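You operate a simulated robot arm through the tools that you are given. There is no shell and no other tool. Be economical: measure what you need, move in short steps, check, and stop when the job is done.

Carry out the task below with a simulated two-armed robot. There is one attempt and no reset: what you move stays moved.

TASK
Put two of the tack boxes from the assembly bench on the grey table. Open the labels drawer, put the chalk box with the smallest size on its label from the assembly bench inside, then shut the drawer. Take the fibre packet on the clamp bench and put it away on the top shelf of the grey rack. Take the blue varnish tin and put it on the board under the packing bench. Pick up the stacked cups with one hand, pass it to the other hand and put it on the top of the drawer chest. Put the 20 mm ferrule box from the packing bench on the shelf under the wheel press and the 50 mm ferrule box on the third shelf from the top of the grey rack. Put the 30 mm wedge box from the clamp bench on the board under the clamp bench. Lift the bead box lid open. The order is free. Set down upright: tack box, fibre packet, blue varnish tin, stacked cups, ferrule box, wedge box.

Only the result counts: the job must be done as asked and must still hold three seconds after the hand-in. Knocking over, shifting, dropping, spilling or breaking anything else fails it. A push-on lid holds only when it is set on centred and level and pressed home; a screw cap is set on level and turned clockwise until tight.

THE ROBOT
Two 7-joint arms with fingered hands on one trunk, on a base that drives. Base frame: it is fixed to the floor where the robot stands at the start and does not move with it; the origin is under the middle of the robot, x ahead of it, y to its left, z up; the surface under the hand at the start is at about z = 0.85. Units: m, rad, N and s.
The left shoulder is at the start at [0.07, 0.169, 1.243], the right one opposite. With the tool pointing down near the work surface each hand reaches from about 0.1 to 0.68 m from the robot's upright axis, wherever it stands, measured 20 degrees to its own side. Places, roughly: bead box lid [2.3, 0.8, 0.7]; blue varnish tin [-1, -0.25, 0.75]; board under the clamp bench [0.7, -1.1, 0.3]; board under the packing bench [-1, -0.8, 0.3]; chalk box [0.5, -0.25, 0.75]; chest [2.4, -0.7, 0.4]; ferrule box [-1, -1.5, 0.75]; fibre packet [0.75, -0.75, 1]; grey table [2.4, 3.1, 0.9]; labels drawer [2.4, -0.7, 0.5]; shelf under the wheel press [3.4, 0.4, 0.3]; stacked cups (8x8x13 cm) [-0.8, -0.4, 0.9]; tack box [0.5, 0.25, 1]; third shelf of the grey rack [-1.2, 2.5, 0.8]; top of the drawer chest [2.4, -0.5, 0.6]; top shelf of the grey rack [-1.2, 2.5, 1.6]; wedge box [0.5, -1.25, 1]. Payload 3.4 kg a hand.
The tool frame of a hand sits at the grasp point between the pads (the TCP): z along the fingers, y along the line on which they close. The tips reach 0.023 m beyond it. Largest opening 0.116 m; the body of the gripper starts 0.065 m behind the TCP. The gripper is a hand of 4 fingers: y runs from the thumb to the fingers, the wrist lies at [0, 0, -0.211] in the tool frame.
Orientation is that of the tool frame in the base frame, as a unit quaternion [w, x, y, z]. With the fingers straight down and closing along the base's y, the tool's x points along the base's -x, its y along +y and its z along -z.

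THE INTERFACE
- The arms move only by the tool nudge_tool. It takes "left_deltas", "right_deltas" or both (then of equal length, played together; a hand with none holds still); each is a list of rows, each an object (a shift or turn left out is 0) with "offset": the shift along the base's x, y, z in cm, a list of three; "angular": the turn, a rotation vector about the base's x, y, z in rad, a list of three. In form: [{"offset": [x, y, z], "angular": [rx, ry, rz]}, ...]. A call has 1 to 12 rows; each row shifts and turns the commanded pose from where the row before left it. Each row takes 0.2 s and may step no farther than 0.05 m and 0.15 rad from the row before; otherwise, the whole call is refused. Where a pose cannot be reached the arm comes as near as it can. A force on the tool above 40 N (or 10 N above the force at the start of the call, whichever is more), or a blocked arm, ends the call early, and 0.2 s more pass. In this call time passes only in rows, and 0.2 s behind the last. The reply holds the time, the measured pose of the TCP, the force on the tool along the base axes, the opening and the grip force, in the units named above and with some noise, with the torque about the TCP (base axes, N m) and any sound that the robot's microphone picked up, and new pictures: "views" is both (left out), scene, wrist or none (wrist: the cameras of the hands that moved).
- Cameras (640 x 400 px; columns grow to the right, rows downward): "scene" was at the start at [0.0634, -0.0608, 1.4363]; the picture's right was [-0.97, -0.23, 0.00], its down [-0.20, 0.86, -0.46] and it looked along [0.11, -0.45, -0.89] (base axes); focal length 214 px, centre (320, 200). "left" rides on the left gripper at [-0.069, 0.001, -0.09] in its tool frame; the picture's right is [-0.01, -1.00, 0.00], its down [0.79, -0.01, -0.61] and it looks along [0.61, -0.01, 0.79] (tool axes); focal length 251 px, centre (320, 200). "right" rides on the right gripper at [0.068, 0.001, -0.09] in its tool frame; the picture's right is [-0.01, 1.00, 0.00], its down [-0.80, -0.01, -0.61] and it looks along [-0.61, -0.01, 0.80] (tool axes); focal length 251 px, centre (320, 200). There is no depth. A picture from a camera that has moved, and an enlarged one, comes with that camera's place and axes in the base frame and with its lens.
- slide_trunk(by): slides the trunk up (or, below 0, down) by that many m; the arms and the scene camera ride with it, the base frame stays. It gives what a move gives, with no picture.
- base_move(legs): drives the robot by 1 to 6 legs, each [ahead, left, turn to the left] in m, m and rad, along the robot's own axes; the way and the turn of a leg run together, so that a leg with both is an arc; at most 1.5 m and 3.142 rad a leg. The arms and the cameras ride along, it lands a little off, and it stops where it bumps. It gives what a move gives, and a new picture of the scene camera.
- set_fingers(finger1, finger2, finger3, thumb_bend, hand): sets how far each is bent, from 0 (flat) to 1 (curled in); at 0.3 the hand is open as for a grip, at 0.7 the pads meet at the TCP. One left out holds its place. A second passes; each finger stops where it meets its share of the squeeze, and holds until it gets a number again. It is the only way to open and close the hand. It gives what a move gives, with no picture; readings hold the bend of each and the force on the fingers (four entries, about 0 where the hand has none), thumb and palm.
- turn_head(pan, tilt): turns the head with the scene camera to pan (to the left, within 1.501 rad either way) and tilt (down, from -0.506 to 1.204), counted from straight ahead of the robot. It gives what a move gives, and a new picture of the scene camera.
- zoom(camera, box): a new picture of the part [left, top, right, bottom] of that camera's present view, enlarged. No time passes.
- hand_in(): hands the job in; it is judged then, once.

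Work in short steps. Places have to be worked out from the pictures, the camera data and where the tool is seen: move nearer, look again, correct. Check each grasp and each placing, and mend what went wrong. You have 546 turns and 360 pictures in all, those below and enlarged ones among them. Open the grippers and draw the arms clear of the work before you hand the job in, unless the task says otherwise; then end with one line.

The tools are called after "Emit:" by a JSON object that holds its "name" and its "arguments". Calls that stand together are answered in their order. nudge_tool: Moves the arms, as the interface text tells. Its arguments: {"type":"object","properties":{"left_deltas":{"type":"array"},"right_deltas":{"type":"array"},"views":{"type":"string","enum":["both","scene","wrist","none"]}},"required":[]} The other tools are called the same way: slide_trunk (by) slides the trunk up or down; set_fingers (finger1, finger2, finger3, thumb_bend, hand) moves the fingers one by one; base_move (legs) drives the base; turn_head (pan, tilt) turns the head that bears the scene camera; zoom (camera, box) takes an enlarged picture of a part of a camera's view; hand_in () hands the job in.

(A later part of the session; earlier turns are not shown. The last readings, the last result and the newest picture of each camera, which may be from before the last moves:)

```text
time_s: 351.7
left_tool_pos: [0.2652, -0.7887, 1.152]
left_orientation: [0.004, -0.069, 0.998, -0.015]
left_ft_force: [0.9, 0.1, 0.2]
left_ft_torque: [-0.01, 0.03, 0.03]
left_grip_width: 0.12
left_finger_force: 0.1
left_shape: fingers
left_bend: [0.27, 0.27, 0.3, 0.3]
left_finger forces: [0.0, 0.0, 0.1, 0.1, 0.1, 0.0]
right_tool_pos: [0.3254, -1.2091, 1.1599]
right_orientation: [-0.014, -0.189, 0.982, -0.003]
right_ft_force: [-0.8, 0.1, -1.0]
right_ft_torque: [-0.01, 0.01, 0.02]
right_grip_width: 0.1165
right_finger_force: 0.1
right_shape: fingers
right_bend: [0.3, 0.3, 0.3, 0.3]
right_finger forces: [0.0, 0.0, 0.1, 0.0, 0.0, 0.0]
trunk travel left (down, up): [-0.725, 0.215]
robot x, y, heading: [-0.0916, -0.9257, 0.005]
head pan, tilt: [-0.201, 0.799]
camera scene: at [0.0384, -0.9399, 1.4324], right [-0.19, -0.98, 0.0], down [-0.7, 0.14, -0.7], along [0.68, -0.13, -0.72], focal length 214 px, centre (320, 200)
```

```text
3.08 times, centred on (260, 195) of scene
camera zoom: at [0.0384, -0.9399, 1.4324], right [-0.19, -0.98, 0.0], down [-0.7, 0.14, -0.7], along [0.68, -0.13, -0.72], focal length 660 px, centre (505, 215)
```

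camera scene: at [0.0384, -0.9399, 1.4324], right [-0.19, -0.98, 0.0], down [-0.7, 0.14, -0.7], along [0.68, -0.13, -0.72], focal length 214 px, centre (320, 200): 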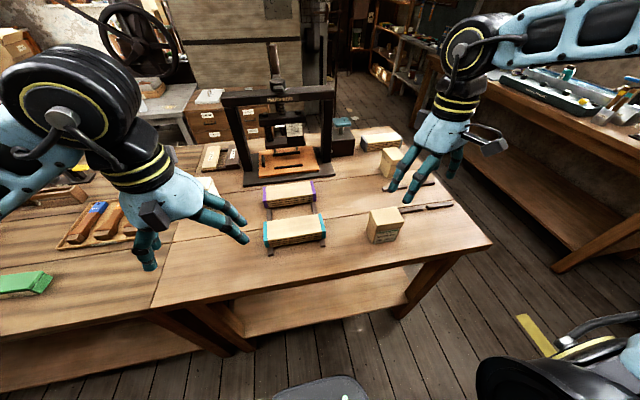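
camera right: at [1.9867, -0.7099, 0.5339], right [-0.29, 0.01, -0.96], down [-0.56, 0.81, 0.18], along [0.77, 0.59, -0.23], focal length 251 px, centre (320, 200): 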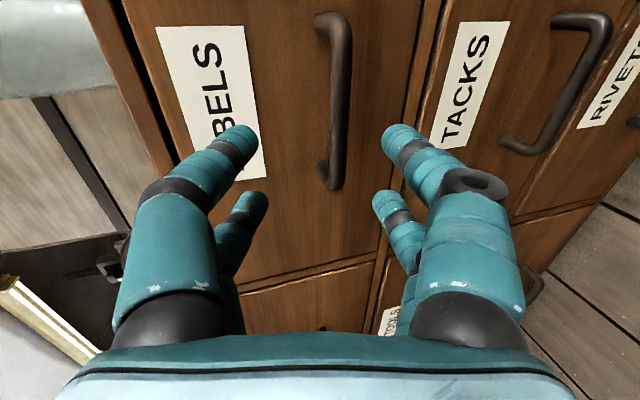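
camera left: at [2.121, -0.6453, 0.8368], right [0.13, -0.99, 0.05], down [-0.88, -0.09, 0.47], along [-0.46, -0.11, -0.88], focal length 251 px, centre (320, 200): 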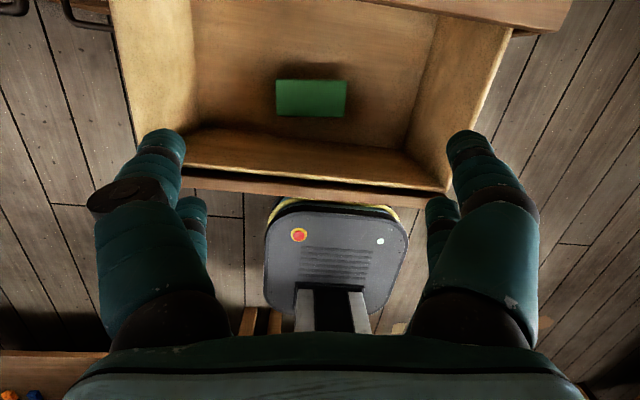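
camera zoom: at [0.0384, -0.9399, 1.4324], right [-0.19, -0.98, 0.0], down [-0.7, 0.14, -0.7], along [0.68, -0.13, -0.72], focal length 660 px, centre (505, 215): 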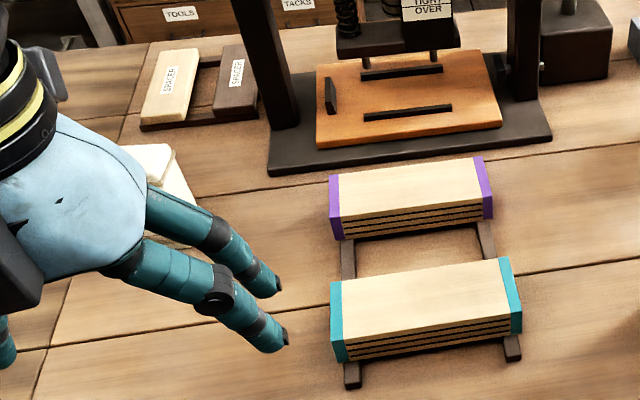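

The near wedge box is 50 mm; the farther one is partly hidden. I draw both hands back a bit to read it and see the packet.

Emit:
{"name": "nudge_tool", "arguments": {"left_deltas": [{"offset": [0, 4, 0]}, {"offset": [0, 4, 0]}, {"offset": [0, 4, 0]}], "right_deltas": [{"offset": [0, -4, 0]}, {"offset": [0, -4, 0]}, {"offset": [0, -4, 0]}], "views": "scene"}}

Emit:
{"name": "zoom", "arguments": {"camera": "scene", "box": [350, 120, 450, 200]}}

Emit:
{"name": "zoom", "arguments": {"camera": "scene", "box": [150, 120, 350, 270]}}

```text
time_s: 352.5
left_tool_pos: [0.2641, -0.6695, 1.1506]
left_orientation: [0.007, -0.069, 0.998, -0.016]
left_ft_force: [-0.7, 0.1, -0.2]
left_ft_torque: [0.04, -0.01, 0.0]
left_grip_width: 0.1201
left_finger_force: 0.1
left_shape: fingers
left_bend: [0.27, 0.27, 0.3, 0.3]
left_finger forces: [0.1, 0.0, 0.1, 0.1, 0.1, 0.1]
right_tool_pos: [0.3234, -1.3278, 1.1594]
right_orientation: [-0.013, -0.19, 0.982, -0.002]
right_ft_force: [-0.7, 0.9, -0.1]
right_ft_torque: [-0.02, -0.02, 0.0]
right_grip_width: 0.1168
right_finger_force: 0.0
right_shape: fingers
right_bend: [0.3, 0.3, 0.3, 0.3]
right_finger forces: [0.0, 0.0, 0.1, 0.1, 0.0, 0.0]
trunk travel left (down, up): [-0.725, 0.215]
robot x, y, heading: [-0.0878, -0.9285, 0.009]
head pan, tilt: [-0.201, 0.799]
camera scene: at [0.0375, -0.9397, 1.4325], right [-0.19, -0.98, 0.0], down [-0.7, 0.14, -0.7], along [0.68, -0.13, -0.72], focal length 214 px, centre (320, 200)
```

scene: 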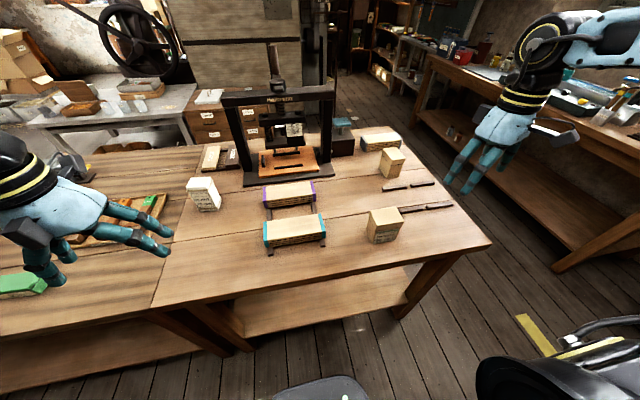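

```text
5.00 times, centred on (400, 160) of scene
camera zoom: at [0.0375, -0.9397, 1.4325], right [-0.19, -0.98, 0.0], down [-0.7, 0.14, -0.7], along [0.68, -0.13, -0.72], focal length 1072 px, centre (-80, 400)
```

zoom: 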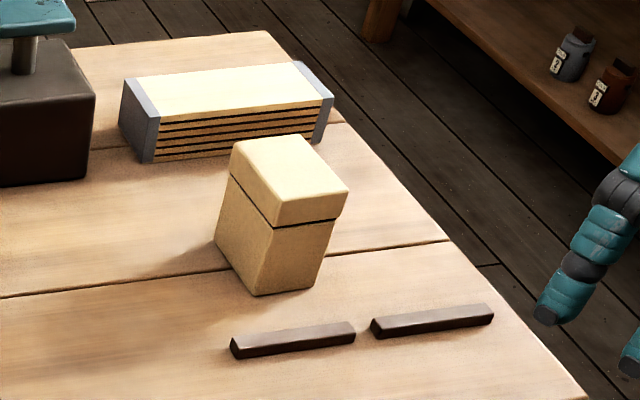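

```text
2.67 times, centred on (250, 195) of scene
camera zoom: at [0.0375, -0.9397, 1.4325], right [-0.19, -0.98, 0.0], down [-0.7, 0.14, -0.7], along [0.68, -0.13, -0.72], focal length 572 px, centre (507, 213)
```

zoom: 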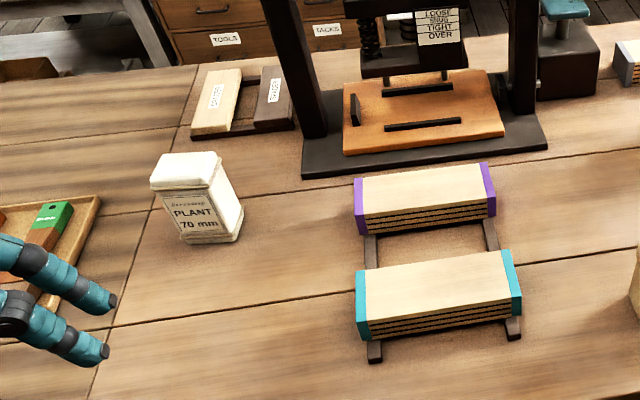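

The packet is "PLANT 70 mm" — the only packet, so it's the fibre packet. The farther wedge box's label faces away; I move over to inspect it with the right wrist camera.

Emit:
{"name": "base_move", "arguments": {"legs": [[0.12, -0.3, 0]]}}

Emit:
{"name": "nudge_tool", "arguments": {"right_deltas": [{"offset": [4, 2.5, 0]}, {"offset": [4, 2.5, 0]}, {"offset": [4, 2.5, 0]}, {"offset": [4, 2.5, 0]}, {"offset": [3, 2.5, 0]}], "views": "both"}}

```text
time_s: 354.7
left_tool_pos: [0.3876, -0.9676, 1.1506]
left_orientation: [0.005, -0.068, 0.998, -0.017]
left_ft_force: [0.6, 0.3, -0.1]
left_ft_torque: [0.02, 0.05, 0.04]
left_grip_width: 0.1203
left_finger_force: 0.2
left_shape: fingers
left_bend: [0.27, 0.27, 0.3, 0.3]
left_finger forces: [0.0, 0.0, 0.0, 0.1, 0.1, 0.0]
right_tool_pos: [0.4465, -1.6285, 1.1615]
right_orientation: [-0.013, -0.188, 0.982, -0.003]
right_ft_force: [0.3, 0.3, 0.3]
right_ft_torque: [-0.02, 0.02, -0.03]
right_grip_width: 0.1166
right_finger_force: 0.1
right_shape: fingers
right_bend: [0.3, 0.3, 0.3, 0.3]
right_finger forces: [0.1, 0.0, 0.0, 0.0, 0.1, 0.0]
trunk travel left (down, up): [-0.725, 0.215]
robot x, y, heading: [0.0323, -1.2294, 0.001]
head pan, tilt: [-0.201, 0.799]
camera scene: at [0.1612, -1.2378, 1.4324], right [-0.19, -0.98, 0.0], down [-0.7, 0.14, -0.7], along [0.68, -0.14, -0.72], focal length 214 px, centre (320, 200)
```

scene: 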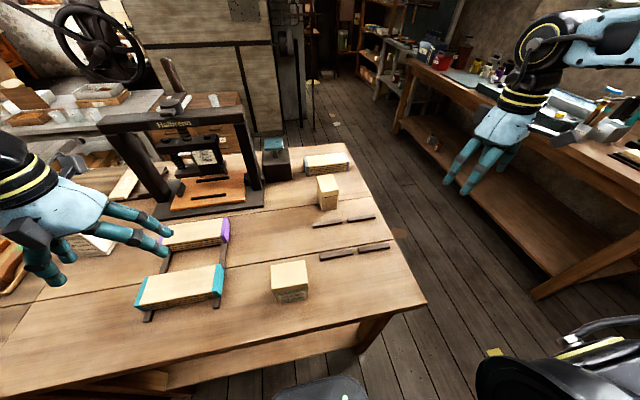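

```text
time_s: 355.9
left_tool_pos: [0.3893, -0.9695, 1.1515]
left_orientation: [0.006, -0.068, 0.998, -0.015]
left_ft_force: [0.2, -0.6, -0.3]
left_ft_torque: [0.0, 0.0, -0.03]
left_grip_width: 0.1199
left_finger_force: 0.1
left_shape: fingers
left_bend: [0.27, 0.27, 0.3, 0.3]
left_finger forces: [0.0, 0.0, 0.0, 0.1, 0.1, 0.0]
right_tool_pos: [0.6169, -1.5087, 1.1549]
right_orientation: [-0.013, -0.188, 0.982, -0.002]
right_ft_force: [-0.4, 0.7, 0.3]
right_ft_torque: [-0.01, -0.01, -0.02]
right_grip_width: 0.117
right_finger_force: 0.0
right_shape: fingers
right_bend: [0.3, 0.3, 0.3, 0.3]
right_finger forces: [0.0, 0.1, 0.1, 0.0, 0.1, 0.0]
right hand out of reach, approached as far as the arm can: row 5
trunk travel left (down, up): [-0.725, 0.215]
robot x, y, heading: [0.0337, -1.2247, 0.003]
head pan, tilt: [-0.201, 0.799]
camera scene: at [0.1621, -1.239, 1.4323], right [-0.19, -0.98, 0.0], down [-0.7, 0.14, -0.7], along [0.68, -0.14, -0.72], focal length 214 px, centre (320, 200)
camera right: at [0.5542, -1.5324, 1.2485], right [-0.36, 0.93, 0.0], down [0.76, 0.29, 0.59], along [0.55, 0.21, -0.81], focal length 251 px, centre (320, 200)
```

scene: 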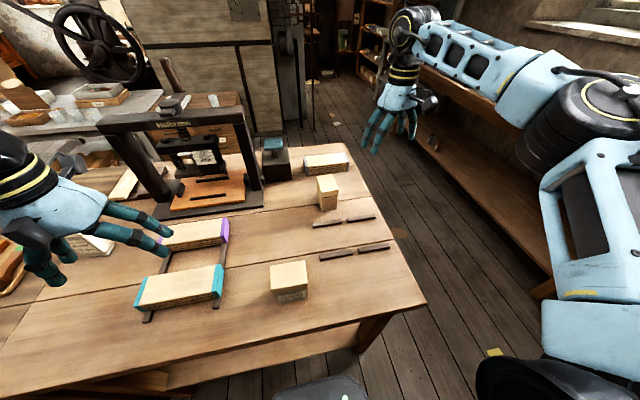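
right: 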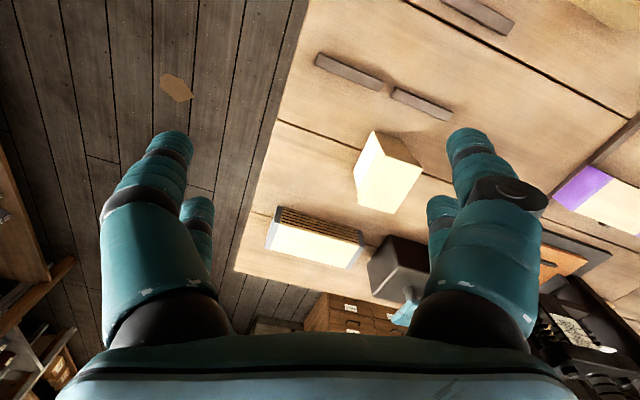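

Box at ≈[0.70,−1.365]. The left camera looks back toward the robot, so it can read the far face; I shift right 0.3 m and bring the left hand over the box.

Emit:
{"name": "nudge_tool", "arguments": {"right_deltas": [{"offset": [-4, 1, 0]}, {"offset": [-4, 1, 0]}, {"offset": [-4, 1, 0]}, {"offset": [-4, 1, 0]}, {"offset": [-4, 1, 0]}], "views": "none"}}

Emit:
{"name": "base_move", "arguments": {"legs": [[0.02, -0.3, 0]]}}

Emit:
{"name": "nudge_tool", "arguments": {"left_deltas": [{"offset": [4, -1.5, 0]}, {"offset": [4, -1.5, 0]}, {"offset": [4, -1.5, 0]}, {"offset": [4, -1.5, 0]}, {"offset": [4, -1.5, 0]}, {"offset": [4, -1.5, 0]}, {"offset": [4.5, 0, 0]}], "views": "wrist"}}

```text
time_s: 357.1
left_tool_pos: [0.386, -0.9677, 1.1517]
left_orientation: [0.006, -0.069, 0.997, -0.016]
left_ft_force: [0.2, 1.2, 0.0]
left_ft_torque: [-0.02, 0.01, 0.02]
left_grip_width: 0.12
left_finger_force: 0.1
left_shape: fingers
left_bend: [0.27, 0.27, 0.3, 0.3]
left_finger forces: [0.0, 0.1, 0.0, 0.1, 0.0, 0.0]
right_tool_pos: [0.4123, -1.4591, 1.1556]
right_orientation: [-0.012, -0.188, 0.982, -0.001]
right_ft_force: [0.0, -0.1, 0.0]
right_ft_torque: [-0.02, 0.01, -0.01]
right_grip_width: 0.1169
right_finger_force: 0.0
right_shape: fingers
right_bend: [0.3, 0.3, 0.3, 0.3]
right_finger forces: [0.1, 0.0, 0.0, 0.0, 0.0, 0.0]
trunk travel left (down, up): [-0.725, 0.215]
robot x, y, heading: [0.0357, -1.2241, 0.008]
head pan, tilt: [-0.201, 0.799]
```

```text
time_s: 359.1
left_tool_pos: [0.4101, -1.271, 1.1508]
left_orientation: [0.005, -0.069, 0.997, -0.016]
left_ft_force: [0.0, 0.1, 0.2]
left_ft_torque: [-0.02, -0.01, 0.0]
left_grip_width: 0.1202
left_finger_force: 0.0
left_shape: fingers
left_bend: [0.27, 0.27, 0.3, 0.3]
left_finger forces: [0.0, 0.0, 0.1, 0.2, 0.0, 0.0]
right_tool_pos: [0.4382, -1.7597, 1.1547]
right_orientation: [-0.012, -0.19, 0.982, -0.003]
right_ft_force: [0.6, 0.7, 0.0]
right_ft_torque: [-0.01, -0.02, -0.05]
right_grip_width: 0.1167
right_finger_force: 0.1
right_shape: fingers
right_bend: [0.3, 0.3, 0.3, 0.3]
right_finger forces: [0.0, 0.0, 0.0, 0.0, 0.0, 0.1]
trunk travel left (down, up): [-0.725, 0.215]
robot x, y, heading: [0.0553, -1.5305, 0.012]
head pan, tilt: [-0.201, 0.799]
camera scene: at [0.184, -1.54, 1.4324], right [-0.19, -0.98, 0.0], down [-0.7, 0.14, -0.7], along [0.68, -0.13, -0.72], focal length 214 px, centre (320, 200)
```

scene: 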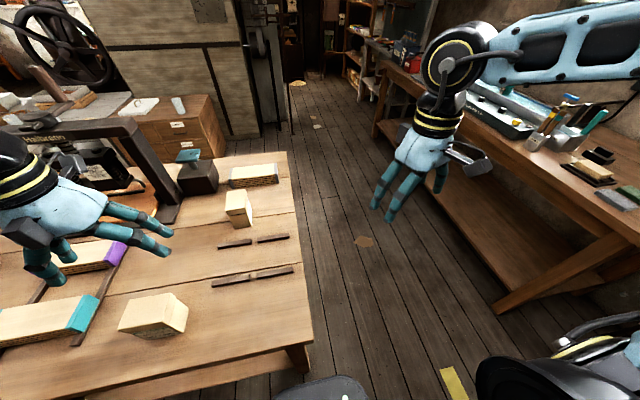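

```text
time_s: 360.7
left_tool_pos: [0.6851, -1.3613, 1.1501]
left_orientation: [0.006, -0.068, 0.998, -0.014]
left_ft_force: [0.3, 0.4, -0.1]
left_ft_torque: [0.04, 0.01, -0.01]
left_grip_width: 0.1203
left_finger_force: 0.0
left_shape: fingers
left_bend: [0.27, 0.27, 0.3, 0.3]
left_finger forces: [0.0, 0.0, 0.0, 0.1, 0.0, 0.0]
left hand out of reach, approached as far as the arm can: row 7
right_tool_pos: [0.439, -1.7636, 1.1562]
right_orientation: [-0.013, -0.189, 0.982, -0.001]
right_ft_force: [-0.1, -0.1, 0.4]
right_ft_torque: [0.01, -0.02, -0.01]
right_grip_width: 0.1168
right_finger_force: 0.0
right_shape: fingers
right_bend: [0.3, 0.3, 0.3, 0.3]
right_finger forces: [0.0, 0.0, 0.0, 0.0, 0.1, 0.1]
trunk travel left (down, up): [-0.725, 0.215]
robot x, y, heading: [0.059, -1.532, 0.007]
head pan, tilt: [-0.201, 0.799]
camera left: at [0.7524, -1.3481, 1.2414], right [0.15, -0.99, 0.03], down [-0.79, -0.1, 0.6], along [-0.59, -0.11, -0.8], focal length 251 px, centre (320, 200)
```

left: 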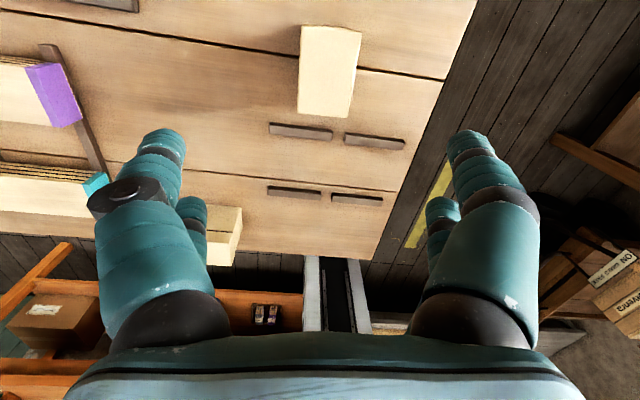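

Box centred at ≈[0.70,−1.37], aligned with the hand. I descend toward it.

Emit:
{"name": "nudge_tool", "arguments": {"left_deltas": [{"offset": [1, -0.9, -4]}, {"offset": [0.5, 0, -4.5]}, {"offset": [0, 0, -4.5]}, {"offset": [0, 0, -4.5]}], "views": "both"}}

```text
time_s: 361.7
left_tool_pos: [0.7003, -1.3659, 0.9742]
left_orientation: [0.006, -0.069, 0.997, -0.016]
left_ft_force: [-0.5, 0.4, -0.4]
left_ft_torque: [0.05, -0.01, -0.01]
left_grip_width: 0.1204
left_finger_force: 0.1
left_shape: fingers
left_bend: [0.27, 0.27, 0.3, 0.3]
left_finger forces: [0.1, 0.0, 0.0, 0.1, 0.1, 0.0]
right_tool_pos: [0.4383, -1.762, 1.1551]
right_orientation: [-0.013, -0.19, 0.982, -0.002]
right_ft_force: [-0.6, -0.3, 0.0]
right_ft_torque: [0.04, 0.02, -0.02]
right_grip_width: 0.1169
right_finger_force: 0.1
right_shape: fingers
right_bend: [0.3, 0.3, 0.3, 0.3]
right_finger forces: [0.0, 0.0, 0.0, 0.1, 0.0, 0.1]
trunk travel left (down, up): [-0.725, 0.215]
robot x, y, heading: [0.0555, -1.5262, 0.009]
head pan, tilt: [-0.201, 0.799]
camera scene: at [0.1852, -1.5426, 1.4323], right [-0.19, -0.98, 0.0], down [-0.7, 0.14, -0.7], along [0.68, -0.13, -0.72], focal length 214 px, centre (320, 200)
camera left: at [0.7677, -1.3539, 1.0651], right [0.15, -0.99, 0.03], down [-0.79, -0.1, 0.6], along [-0.59, -0.11, -0.8], focal length 251 px, centre (320, 200)
```

scene: 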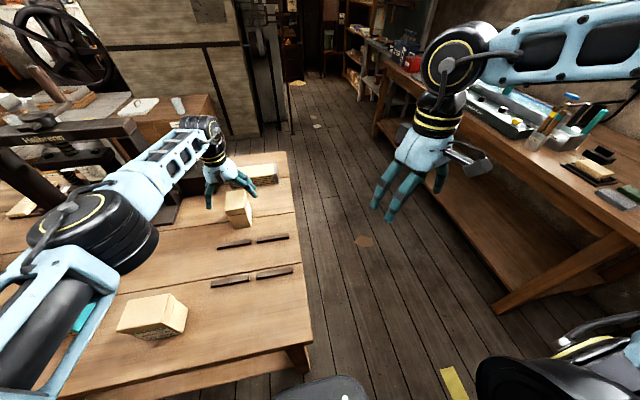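
left: 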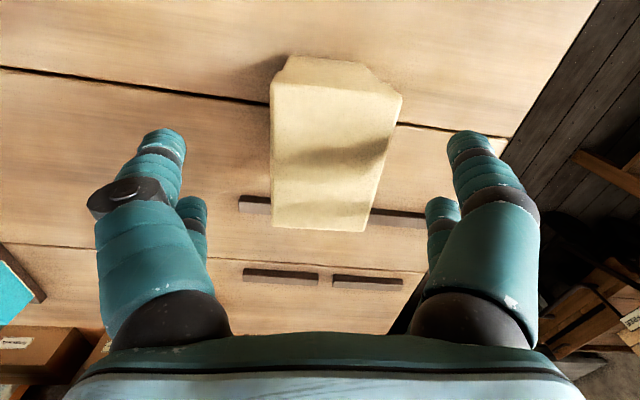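

Emit:
{"name": "nudge_tool", "arguments": {"left_deltas": [{"offset": [0.3, -0.9, -3]}, {"offset": [0, 0, -3]}, {"offset": [0, 0, -2.4]}], "views": "none"}}

Emit:
{"name": "set_fingers", "arguments": {"hand": "left", "finger1": 0.7, "finger2": 0.7, "finger3": 0.7, "thumb_bend": 0.7}}

Emit:
{"name": "nudge_tool", "arguments": {"left_deltas": [{"offset": [0, 0, 4.5]}, {"offset": [0, 0, 4.5]}, {"offset": [-2, 0, 4.5]}, {"offset": [-4, 0, 3]}, {"offset": [-4, 0, 2]}, {"offset": [-4, 0, 0]}, {"offset": [-4, 0, 0]}], "views": "both"}}

```text
time_s: 362.6
left_tool_pos: [0.6901, -1.373, 0.8984]
left_orientation: [0.011, -0.07, 0.997, -0.016]
left_ft_force: [-4.7, -0.2, 18.1]
left_ft_torque: [0.07, -0.18, -0.01]
left_grip_width: 0.1205
left_finger_force: 9.3
left_shape: fingers
left_bend: [0.27, 0.26, 0.3, 0.3]
left_finger forces: [0.6, 9.2, 1.7, 0.0, 6.5, 0.1]
left hand out of reach, approached as far as the arm can: row 1, 2, 3
right_tool_pos: [0.4355, -1.7614, 1.1561]
right_orientation: [-0.012, -0.19, 0.982, -0.002]
right_ft_force: [0.6, 0.4, -0.6]
right_ft_torque: [-0.03, -0.02, -0.01]
right_grip_width: 0.1169
right_finger_force: 0.1
right_shape: fingers
right_bend: [0.3, 0.3, 0.3, 0.3]
right_finger forces: [0.1, 0.0, 0.0, 0.1, 0.0, 0.1]
trunk travel left (down, up): [-0.725, 0.215]
robot x, y, heading: [0.0575, -1.5224, 0.007]
head pan, tilt: [-0.201, 0.799]
stopped in row 3 (left hand): the force on the tool passed its limit at 41 N (the readings are from after the stop); the commanded pose is now the measured one
```

```text
time_s: 363.6
left_tool_pos: [0.6902, -1.3727, 0.8989]
left_orientation: [0.013, -0.07, 0.997, -0.016]
left_ft_force: [7.1, -0.6, 34.5]
left_ft_torque: [-0.74, 0.05, -0.2]
left_grip_width: 0.0565
left_finger_force: 72.1
left_shape: fingers
left_bend: [0.63, 0.69, 0.62, 0.61]
left_finger forces: [28.9, 40.9, 21.7, 0.1, 53.1, 0.0]
right_tool_pos: [0.4345, -1.7625, 1.157]
right_orientation: [-0.011, -0.19, 0.982, -0.001]
right_ft_force: [-0.2, -0.7, 0.0]
right_ft_torque: [0.03, 0.04, 0.0]
right_grip_width: 0.1167
right_finger_force: 0.1
right_shape: fingers
right_bend: [0.3, 0.3, 0.3, 0.3]
right_finger forces: [0.1, 0.1, 0.1, 0.1, 0.1, 0.0]
trunk travel left (down, up): [-0.725, 0.215]
robot x, y, heading: [0.0551, -1.5254, 0.003]
head pan, tilt: [-0.201, 0.799]
```

```text
time_s: 365.2
left_tool_pos: [0.6913, -1.3987, 1.0994]
left_orientation: [0.01, -0.069, 0.997, -0.016]
left_ft_force: [-1.2, -0.2, -1.8]
left_ft_torque: [0.0, 0.0, -0.01]
left_grip_width: 0.0561
left_finger_force: 53.6
left_shape: fingers
left_bend: [0.63, 0.69, 0.62, 0.6]
left_finger forces: [25.2, 30.6, 13.8, 0.0, 37.2, 0.1]
left hand out of reach, approached as far as the arm can: row 1, 2, 3, 4, 5, 6, 7
right_tool_pos: [0.4389, -1.7599, 1.1544]
right_orientation: [-0.013, -0.19, 0.982, -0.002]
right_ft_force: [-0.4, -0.1, 0.8]
right_ft_torque: [0.0, 0.01, 0.0]
right_grip_width: 0.1167
right_finger_force: 0.0
right_shape: fingers
right_bend: [0.3, 0.3, 0.3, 0.3]
right_finger forces: [0.0, 0.1, 0.0, 0.0, 0.0, 0.0]
trunk travel left (down, up): [-0.725, 0.215]
robot x, y, heading: [0.0572, -1.5293, 0.013]
head pan, tilt: [-0.201, 0.799]
camera scene: at [0.1847, -1.5419, 1.4323], right [-0.19, -0.98, 0.0], down [-0.7, 0.14, -0.7], along [0.68, -0.13, -0.72], focal length 214 px, centre (320, 200)
camera left: at [0.7578, -1.3854, 1.1894], right [0.15, -0.99, 0.03], down [-0.8, -0.1, 0.59], along [-0.58, -0.11, -0.8], focal length 251 px, centre (320, 200)
```

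scene: 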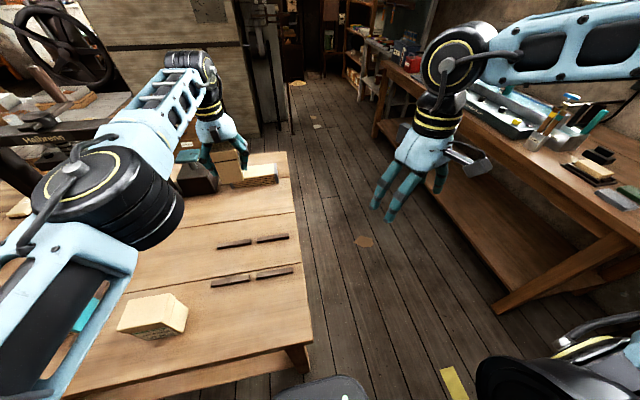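
left: 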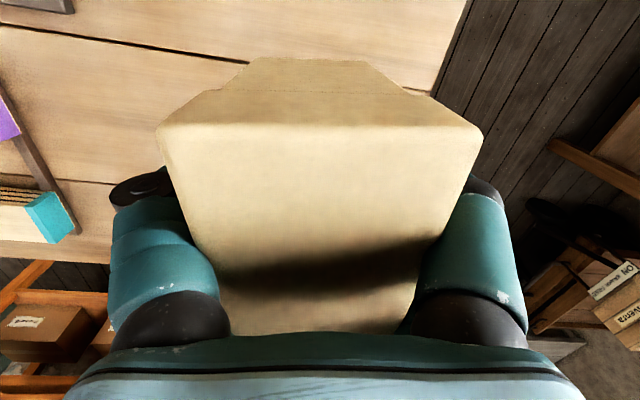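

The box is firmly held (the palm sits close to its top). I back the base away, then turn the box to read its hidden label.

Emit:
{"name": "base_move", "arguments": {"legs": [[-0.2, 0, 0]]}}

Emit:
{"name": "nudge_tool", "arguments": {"left_deltas": [{"offset": [-2, 0, 0], "angular": [0, 0, -0.14]}, {"offset": [-2, 0, 0], "angular": [0, 0, -0.14]}, {"offset": [-2, 0, 0], "angular": [0, 0, -0.14]}, {"offset": [-2, 0, 0], "angular": [0, 0, -0.14]}, {"offset": [-2, 0, 0], "angular": [0, 0, -0.14]}, {"offset": [-2, 0, 0], "angular": [0, 0, -0.14]}], "views": "scene"}}

```text
time_s: 366.8
left_tool_pos: [0.4943, -1.3993, 1.0978]
left_orientation: [0.009, -0.071, 0.997, -0.016]
left_ft_force: [0.5, 0.4, -1.4]
left_ft_torque: [0.0, 0.01, 0.01]
left_grip_width: 0.0563
left_finger_force: 53.2
left_shape: fingers
left_bend: [0.63, 0.69, 0.62, 0.6]
left_finger forces: [25.2, 30.5, 13.9, 0.1, 37.1, 0.0]
right_tool_pos: [0.2434, -1.7621, 1.155]
right_orientation: [-0.014, -0.191, 0.982, -0.002]
right_ft_force: [1.3, 0.9, -0.4]
right_ft_torque: [-0.02, 0.02, 0.0]
right_grip_width: 0.1167
right_finger_force: 0.1
right_shape: fingers
right_bend: [0.3, 0.3, 0.3, 0.3]
right_finger forces: [0.0, 0.1, 0.0, 0.0, 0.0, 0.0]
trunk travel left (down, up): [-0.725, 0.215]
robot x, y, heading: [-0.1413, -1.5299, 0.014]
head pan, tilt: [-0.201, 0.799]
camera scene: at [-0.0109, -1.5432, 1.432], right [-0.19, -0.98, 0.0], down [-0.71, 0.14, -0.7], along [0.68, -0.13, -0.72], focal length 214 px, centre (320, 200)
```

scene: 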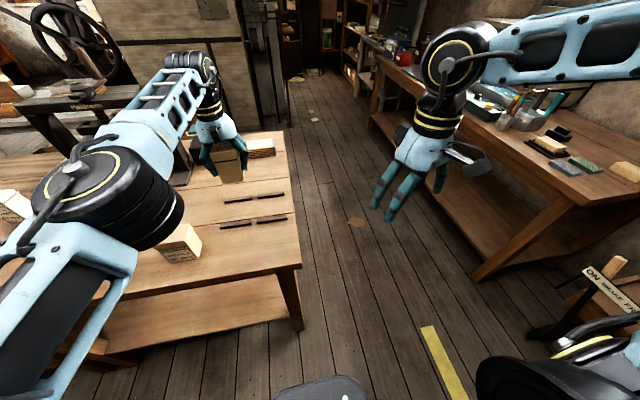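

```text
time_s: 368.2
left_tool_pos: [0.4784, -1.4208, 1.1182]
left_orientation: [0.001, 0.343, 0.939, -0.019]
left_ft_force: [0.6, -0.4, -1.7]
left_ft_torque: [0.02, 0.01, 0.04]
left_grip_width: 0.0565
left_finger_force: 50.1
left_shape: fingers
left_bend: [0.63, 0.68, 0.62, 0.6]
left_finger forces: [24.5, 27.9, 12.9, 0.0, 34.6, 0.0]
left hand out of reach, approached as far as the arm can: row 1, 2, 3, 4, 5, 6
right_tool_pos: [0.2403, -1.7618, 1.1561]
right_orientation: [-0.013, -0.19, 0.982, -0.001]
right_ft_force: [-0.7, -0.2, 0.5]
right_ft_torque: [-0.01, 0.0, 0.02]
right_grip_width: 0.1169
right_finger_force: 0.1
right_shape: fingers
right_bend: [0.3, 0.3, 0.3, 0.3]
right_finger forces: [0.0, 0.0, 0.0, 0.0, 0.0, 0.0]
trunk travel left (down, up): [-0.725, 0.215]
robot x, y, heading: [-0.1411, -1.5302, 0.005]
head pan, tilt: [-0.201, 0.799]
camera scene: at [-0.0138, -1.5435, 1.4324], right [-0.19, -0.98, 0.0], down [-0.7, 0.14, -0.7], along [0.68, -0.13, -0.72], focal length 214 px, centre (320, 200)
```

scene: 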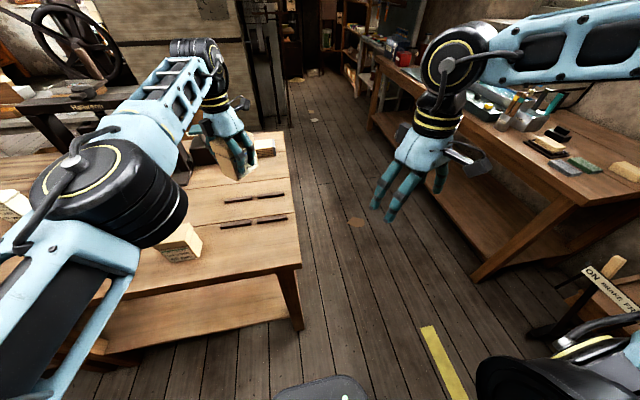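

Emit:
{"name": "zoom", "arguments": {"camera": "scene", "box": [190, 90, 290, 200]}}

Emit:
{"name": "zoom", "arguments": {"camera": "right", "box": [0, 0, 640, 400]}}

```text
3.64 times, centred on (240, 145) of scene
camera zoom: at [-0.0138, -1.5435, 1.4324], right [-0.19, -0.98, 0.0], down [-0.7, 0.14, -0.7], along [0.68, -0.13, -0.72], focal length 780 px, centre (611, 400)
```

zoom: 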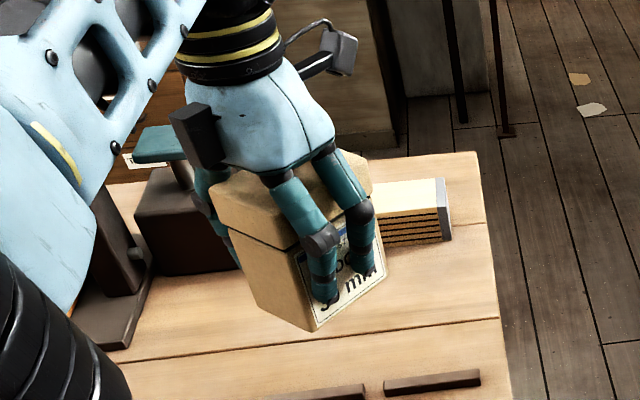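

```text
1.00 times, centred on (320, 200) of right (not enlarged: the box is as wide or as high as the picture)
camera zoom: at [0.1786, -1.7859, 1.2484], right [-0.37, 0.93, 0.0], down [0.75, 0.3, 0.59], along [0.54, 0.22, -0.81], focal length 251 px, centre (320, 200)
```

zoom: 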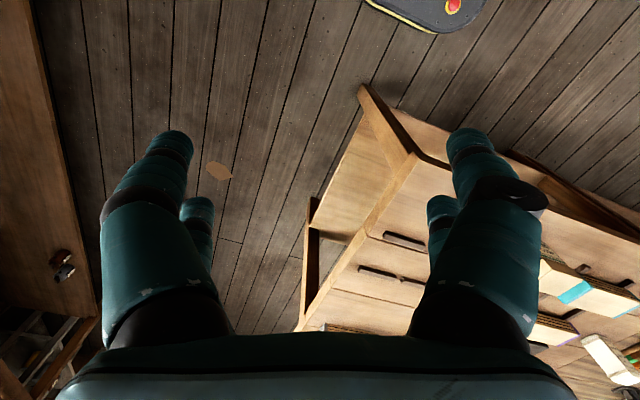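

Emit:
{"name": "zoom", "arguments": {"camera": "scene", "box": [225, 140, 260, 185]}}

```text
8.89 times, centred on (242, 162) of scene
camera zoom: at [-0.0138, -1.5435, 1.4324], right [-0.19, -0.98, 0.0], down [-0.7, 0.14, -0.7], along [0.68, -0.13, -0.72], focal length 1906 px, centre (1009, 533)
```

zoom: 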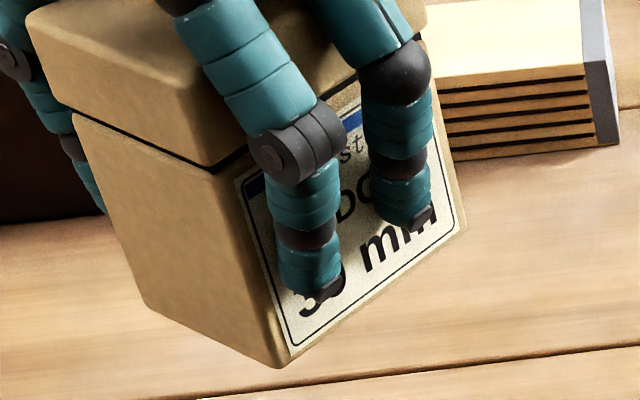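

The label's letters might not be "WEDGES". I re-read the near box.

Emit:
{"name": "zoom", "arguments": {"camera": "scene", "box": [145, 215, 215, 270]}}

```text
7.27 times, centred on (180, 242) of scene
camera zoom: at [-0.0138, -1.5435, 1.4324], right [-0.19, -0.98, 0.0], down [-0.7, 0.14, -0.7], along [0.68, -0.13, -0.72], focal length 1560 px, centre (1338, -109)
```

zoom: 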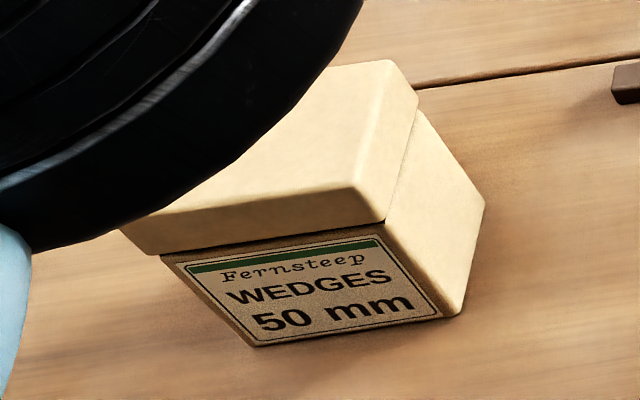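

Same maker with the blue stripe (blue = 30 mm elsewhere) — this is the 30 mm wedge box. Now I bring the left arm back to a natural pose.

Emit:
{"name": "nudge_tool", "arguments": {"left_deltas": [{"offset": [0, 1, 2], "angular": [0, 0, 0.14]}, {"offset": [0, 1, 2], "angular": [0, 0, 0.14]}, {"offset": [0, 1, 2], "angular": [0, 0, 0.14]}], "views": "none"}}

```text
time_s: 369.0
left_tool_pos: [0.4731, -1.3893, 1.1763]
left_orientation: [0.005, 0.138, 0.99, -0.018]
left_ft_force: [-0.4, -0.9, -1.7]
left_ft_torque: [0.02, 0.05, 0.03]
left_grip_width: 0.0562
left_finger_force: 48.5
left_shape: fingers
left_bend: [0.63, 0.68, 0.62, 0.6]
left_finger forces: [24.0, 27.1, 12.5, 0.0, 33.6, 0.0]
left hand out of reach, approached as far as the arm can: row 3
right_tool_pos: [0.2402, -1.7622, 1.1551]
right_orientation: [-0.013, -0.191, 0.982, -0.002]
right_ft_force: [0.5, -0.1, 0.1]
right_ft_torque: [0.01, 0.0, 0.01]
right_grip_width: 0.1166
right_finger_force: 0.0
right_shape: fingers
right_bend: [0.3, 0.3, 0.3, 0.3]
right_finger forces: [0.1, 0.1, 0.0, 0.0, 0.0, 0.0]
trunk travel left (down, up): [-0.725, 0.215]
robot x, y, heading: [-0.1437, -1.53, 0.01]
head pan, tilt: [-0.201, 0.799]
```

Emit:
{"name": "nudge_tool", "arguments": {"left_deltas": [{"offset": [-4, 1, 0]}, {"offset": [-4, 1, 0]}, {"offset": [-4, 1, 0]}, {"offset": [-4, 1, 0]}], "views": "none"}}

```text
time_s: 370.0
left_tool_pos: [0.4621, -1.3739, 1.2143]
left_orientation: [0.006, 0.138, 0.99, -0.017]
left_ft_force: [-0.8, -0.2, -1.8]
left_ft_torque: [0.0, 0.01, -0.03]
left_grip_width: 0.056
left_finger_force: 48.5
left_shape: fingers
left_bend: [0.63, 0.68, 0.62, 0.6]
left_finger forces: [23.8, 27.0, 12.7, 0.0, 33.5, 0.1]
left hand out of reach, approached as far as the arm can: row 1, 2, 3, 4
right_tool_pos: [0.2411, -1.7609, 1.156]
right_orientation: [-0.013, -0.19, 0.982, -0.002]
right_ft_force: [-0.3, -0.2, -0.2]
right_ft_torque: [-0.01, 0.0, 0.01]
right_grip_width: 0.1167
right_finger_force: 0.1
right_shape: fingers
right_bend: [0.3, 0.3, 0.3, 0.3]
right_finger forces: [0.0, 0.0, 0.0, 0.0, 0.0, 0.0]
trunk travel left (down, up): [-0.725, 0.215]
robot x, y, heading: [-0.1429, -1.5269, 0.006]
head pan, tilt: [-0.201, 0.799]
```

The arm is caught on a joint limit; I try swinging it outward (left) first.

Emit:
{"name": "nudge_tool", "arguments": {"left_deltas": [{"offset": [0, 4, 0]}, {"offset": [0, 4, 0]}, {"offset": [0, 4, 0]}, {"offset": [0, 4, 0]}], "views": "scene"}}

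```text
time_s: 371.0
left_tool_pos: [0.4621, -1.2122, 1.2162]
left_orientation: [0.005, 0.14, 0.99, -0.019]
left_ft_force: [1.0, 0.9, -2.4]
left_ft_torque: [-0.05, 0.02, 0.0]
left_grip_width: 0.056
left_finger_force: 47.3
left_shape: fingers
left_bend: [0.63, 0.68, 0.62, 0.6]
left_finger forces: [23.4, 26.1, 12.4, 0.1, 32.5, 0.1]
left hand out of reach, approached as far as the arm can: row 1, 4
right_tool_pos: [0.2401, -1.7594, 1.1559]
right_orientation: [-0.013, -0.191, 0.981, -0.004]
right_ft_force: [0.1, -0.6, 0.8]
right_ft_torque: [0.0, -0.02, 0.02]
right_grip_width: 0.1165
right_finger_force: 0.1
right_shape: fingers
right_bend: [0.3, 0.3, 0.3, 0.3]
right_finger forces: [0.1, 0.0, 0.0, 0.1, 0.1, 0.0]
trunk travel left (down, up): [-0.725, 0.215]
robot x, y, heading: [-0.1449, -1.5295, 0.012]
head pan, tilt: [-0.201, 0.799]
camera scene: at [-0.0136, -1.5396, 1.4324], right [-0.19, -0.98, 0.0], down [-0.7, 0.13, -0.7], along [0.68, -0.13, -0.72], focal length 214 px, centre (320, 200)
```

scene: 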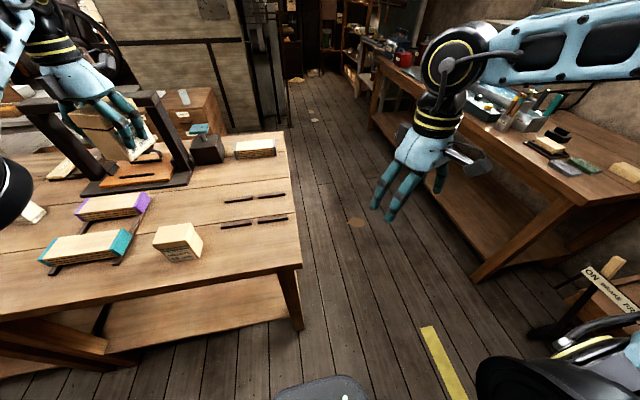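

Emit:
{"name": "nudge_tool", "arguments": {"left_deltas": [{"offset": [-3, 0, -2]}, {"offset": [-3, 0, -2]}, {"offset": [-3, 0, -1]}], "views": "none"}}

```text
time_s: 371.8
left_tool_pos: [0.368, -1.2164, 1.1658]
left_orientation: [0.007, 0.138, 0.99, -0.017]
left_ft_force: [-0.5, -0.7, -1.6]
left_ft_torque: [0.01, 0.06, -0.01]
left_grip_width: 0.056
left_finger_force: 43.3
left_shape: fingers
left_bend: [0.62, 0.67, 0.62, 0.6]
left_finger forces: [21.4, 24.1, 11.5, 0.0, 29.7, 0.0]
right_tool_pos: [0.2405, -1.7628, 1.1559]
right_orientation: [-0.014, -0.191, 0.981, -0.002]
right_ft_force: [0.8, 0.7, -0.2]
right_ft_torque: [0.0, 0.01, -0.02]
right_grip_width: 0.1169
right_finger_force: 0.0
right_shape: fingers
right_bend: [0.3, 0.3, 0.3, 0.3]
right_finger forces: [0.0, 0.0, 0.0, 0.1, 0.1, 0.1]
trunk travel left (down, up): [-0.725, 0.215]
robot x, y, heading: [-0.1429, -1.5323, 0.004]
head pan, tilt: [-0.201, 0.799]
```

Free again. I retract to a compact pose, back the base 0.1 m, and lower the trunk for the lower board.

Emit:
{"name": "nudge_tool", "arguments": {"left_deltas": [{"offset": [-3.5, 0, 0]}, {"offset": [-3.5, 0, 0]}, {"offset": [-3, 0, 0]}], "right_deltas": [{"offset": [-2, 0, 0]}, {"offset": [-2, 0, 0]}, {"offset": [0, 0, 0]}], "views": "none"}}

Emit:
{"name": "base_move", "arguments": {"legs": [[-0.12, 0, 0]]}}

Emit:
{"name": "slide_trunk", "arguments": {"by": -0.4}}

Emit:
{"name": "slide_trunk", "arguments": {"by": -0.25}}

Emit:
{"name": "turn_head", "arguments": {"pan": 0.3, "tilt": 0.6}}

```text
time_s: 372.6
left_tool_pos: [0.2694, -1.2153, 1.1655]
left_orientation: [0.006, 0.14, 0.99, -0.018]
left_ft_force: [0.3, 0.8, -2.4]
left_ft_torque: [0.02, 0.01, 0.02]
left_grip_width: 0.0558
left_finger_force: 41.7
left_shape: fingers
left_bend: [0.62, 0.67, 0.62, 0.6]
left_finger forces: [20.9, 23.2, 11.3, 0.1, 28.9, 0.0]
right_tool_pos: [0.2017, -1.7614, 1.1557]
right_orientation: [-0.013, -0.19, 0.982, -0.002]
right_ft_force: [-0.7, -0.6, 0.3]
right_ft_torque: [0.02, 0.03, 0.02]
right_grip_width: 0.117
right_finger_force: 0.1
right_shape: fingers
right_bend: [0.3, 0.3, 0.3, 0.3]
right_finger forces: [0.0, 0.1, 0.1, 0.1, 0.1, 0.0]
trunk travel left (down, up): [-0.725, 0.215]
robot x, y, heading: [-0.1437, -1.5301, 0.009]
head pan, tilt: [-0.201, 0.799]
```

```text
time_s: 373.8
left_tool_pos: [0.1517, -1.2157, 1.1653]
left_orientation: [0.006, 0.138, 0.99, -0.017]
left_ft_force: [0.0, 0.2, -1.6]
left_ft_torque: [-0.01, 0.03, -0.03]
left_grip_width: 0.0558
left_finger_force: 41.9
left_shape: fingers
left_bend: [0.62, 0.67, 0.62, 0.6]
left_finger forces: [20.8, 23.3, 11.1, 0.0, 28.8, 0.0]
right_tool_pos: [0.0841, -1.7626, 1.1547]
right_orientation: [-0.013, -0.192, 0.981, -0.002]
right_ft_force: [0.8, 0.2, -0.1]
right_ft_torque: [0.03, 0.01, 0.0]
right_grip_width: 0.1167
right_finger_force: 0.1
right_shape: fingers
right_bend: [0.3, 0.3, 0.3, 0.3]
right_finger forces: [0.0, 0.1, 0.1, 0.0, 0.0, 0.1]
trunk travel left (down, up): [-0.725, 0.215]
robot x, y, heading: [-0.2627, -1.5279, 0.011]
head pan, tilt: [-0.201, 0.799]
camera scene: at [-0.1309, -1.5441, 1.4321], right [-0.19, -0.98, 0.0], down [-0.71, 0.13, -0.7], along [0.68, -0.13, -0.72], focal length 214 px, centre (320, 200)
```

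scene: 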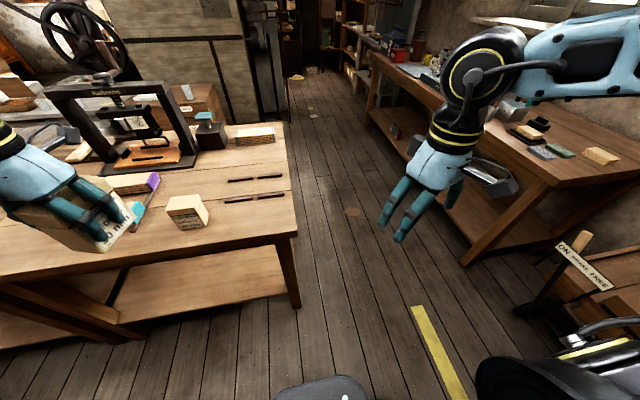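

```text
time_s: 377.7
left_tool_pos: [0.15, -1.2158, 0.766]
left_orientation: [0.006, 0.138, 0.99, -0.018]
left_ft_force: [-1.1, 0.2, -1.5]
left_ft_torque: [0.0, 0.03, 0.04]
left_grip_width: 0.056
left_finger_force: 41.9
left_shape: fingers
left_bend: [0.62, 0.67, 0.62, 0.6]
left_finger forces: [20.8, 23.1, 11.1, 0.0, 28.6, 0.1]
right_tool_pos: [0.0822, -1.7622, 0.7561]
right_orientation: [-0.014, -0.191, 0.981, -0.001]
right_ft_force: [-0.2, 0.2, 0.5]
right_ft_torque: [-0.05, -0.01, 0.01]
right_grip_width: 0.117
right_finger_force: 0.0
right_shape: fingers
right_bend: [0.3, 0.3, 0.3, 0.3]
right_finger forces: [0.0, 0.0, 0.0, 0.0, 0.0, 0.0]
trunk travel left (down, up): [-0.325, 0.615]
robot x, y, heading: [-0.2625, -1.5338, 0.01]
head pan, tilt: [-0.201, 0.799]
```

```text
time_s: 380.2
left_tool_pos: [0.1506, -1.2161, 0.5162]
left_orientation: [0.005, 0.138, 0.99, -0.018]
left_ft_force: [0.6, -0.1, -1.8]
left_ft_torque: [0.04, 0.02, -0.03]
left_grip_width: 0.056
left_finger_force: 42.0
left_shape: fingers
left_bend: [0.62, 0.67, 0.62, 0.6]
left_finger forces: [20.7, 23.1, 11.0, 0.0, 28.5, 0.0]
right_tool_pos: [0.0821, -1.7626, 0.5069]
right_orientation: [-0.013, -0.193, 0.981, -0.002]
right_ft_force: [-0.8, -0.5, -0.2]
right_ft_torque: [0.04, 0.02, -0.01]
right_grip_width: 0.1168
right_finger_force: 0.0
right_shape: fingers
right_bend: [0.3, 0.3, 0.3, 0.3]
right_finger forces: [0.1, 0.1, 0.0, 0.0, 0.0, 0.0]
trunk travel left (down, up): [-0.075, 0.865]
robot x, y, heading: [-0.2681, -1.5321, 0.01]
head pan, tilt: [-0.201, 0.799]
```

```text
time_s: 381.2
left_tool_pos: [0.1508, -1.2163, 0.5163]
left_orientation: [0.006, 0.138, 0.99, -0.018]
left_ft_force: [-0.7, 0.3, -1.6]
left_ft_torque: [0.0, 0.01, -0.01]
left_grip_width: 0.0562
left_finger_force: 41.8
left_shape: fingers
left_bend: [0.62, 0.67, 0.62, 0.6]
left_finger forces: [20.7, 22.8, 11.0, 0.0, 28.5, 0.0]
right_tool_pos: [0.0814, -1.7624, 0.5057]
right_orientation: [-0.013, -0.192, 0.981, -0.002]
right_ft_force: [-0.1, 0.5, -1.0]
right_ft_torque: [0.0, 0.05, 0.0]
right_grip_width: 0.117
right_finger_force: 0.1
right_shape: fingers
right_bend: [0.3, 0.3, 0.3, 0.3]
right_finger forces: [0.0, 0.0, 0.0, 0.0, 0.0, 0.0]
trunk travel left (down, up): [-0.075, 0.865]
robot x, y, heading: [-0.2616, -1.5289, 0.009]
head pan, tilt: [0.3, 0.6]
camera scene: at [-0.1281, -1.5021, 0.7992], right [0.31, -0.95, 0.0], down [-0.54, -0.17, -0.82], along [0.78, 0.25, -0.57], focal length 214 px, centre (320, 200)
```

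scene: 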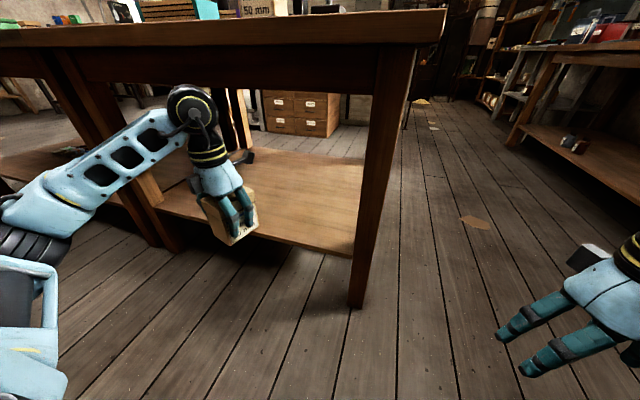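

The wrist must pass beneath the bench apron, so I lower further before going in.

Emit:
{"name": "slide_trunk", "arguments": {"by": -0.07}}

Emit:
{"name": "nudge_tool", "arguments": {"left_deltas": [{"offset": [0, 0, -3]}, {"offset": [0, 0, -3]}], "views": "both"}}

```text
time_s: 382.3
left_tool_pos: [0.1498, -1.2159, 0.4462]
left_orientation: [0.006, 0.137, 0.99, -0.017]
left_ft_force: [0.0, 0.6, -2.7]
left_ft_torque: [0.01, 0.0, -0.01]
left_grip_width: 0.0562
left_finger_force: 41.7
left_shape: fingers
left_bend: [0.62, 0.67, 0.62, 0.6]
left_finger forces: [20.7, 22.9, 11.1, 0.0, 28.5, 0.0]
right_tool_pos: [0.0816, -1.763, 0.4358]
right_orientation: [-0.013, -0.192, 0.981, -0.001]
right_ft_force: [-0.1, 0.4, 0.7]
right_ft_torque: [0.0, 0.0, -0.03]
right_grip_width: 0.1165
right_finger_force: 0.1
right_shape: fingers
right_bend: [0.3, 0.3, 0.3, 0.3]
right_finger forces: [0.1, 0.1, 0.0, 0.0, 0.0, 0.0]
trunk travel left (down, up): [-0.005, 0.935]
robot x, y, heading: [-0.2613, -1.5322, 0.013]
head pan, tilt: [0.3, 0.6]
```

```text
time_s: 382.9
left_tool_pos: [0.1506, -1.2155, 0.3853]
left_orientation: [0.007, 0.138, 0.99, -0.018]
left_ft_force: [0.1, 0.5, -1.9]
left_ft_torque: [0.01, 0.05, -0.01]
left_grip_width: 0.0556
left_finger_force: 41.7
left_shape: fingers
left_bend: [0.62, 0.67, 0.62, 0.6]
left_finger forces: [20.6, 22.8, 11.1, 0.0, 28.4, 0.0]
right_tool_pos: [0.0821, -1.7619, 0.4367]
right_orientation: [-0.013, -0.192, 0.981, -0.002]
right_ft_force: [-0.3, -0.2, 0.3]
right_ft_torque: [0.02, -0.01, -0.03]
right_grip_width: 0.1168
right_finger_force: 0.0
right_shape: fingers
right_bend: [0.3, 0.3, 0.3, 0.3]
right_finger forces: [0.0, 0.0, 0.0, 0.0, 0.0, 0.1]
trunk travel left (down, up): [-0.005, 0.935]
robot x, y, heading: [-0.2596, -1.5307, 0.009]
head pan, tilt: [0.3, 0.6]
camera scene: at [-0.1282, -1.5021, 0.7293], right [0.31, -0.95, 0.0], down [-0.54, -0.17, -0.82], along [0.78, 0.25, -0.57], focal length 214 px, centre (320, 200)
camera left: at [0.217, -1.2314, 0.4767], right [-0.26, -0.96, 0.03], down [-0.77, 0.23, 0.59], along [-0.58, 0.13, -0.8], focal length 251 px, centre (320, 200)
```

scene: 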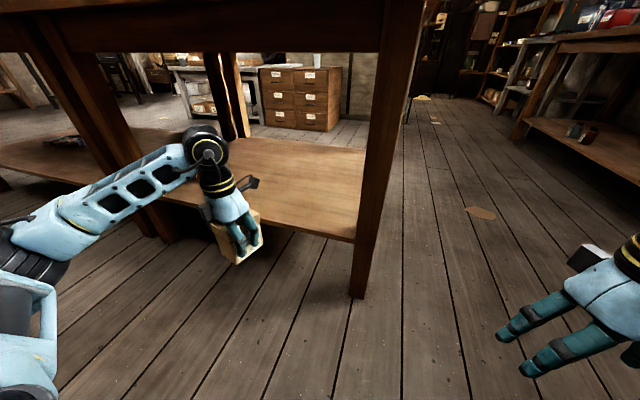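
left: 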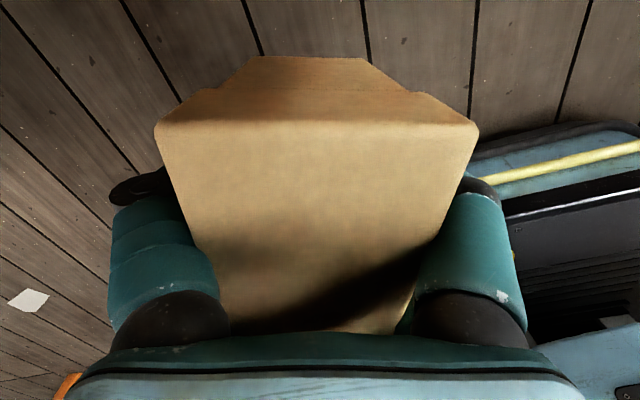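

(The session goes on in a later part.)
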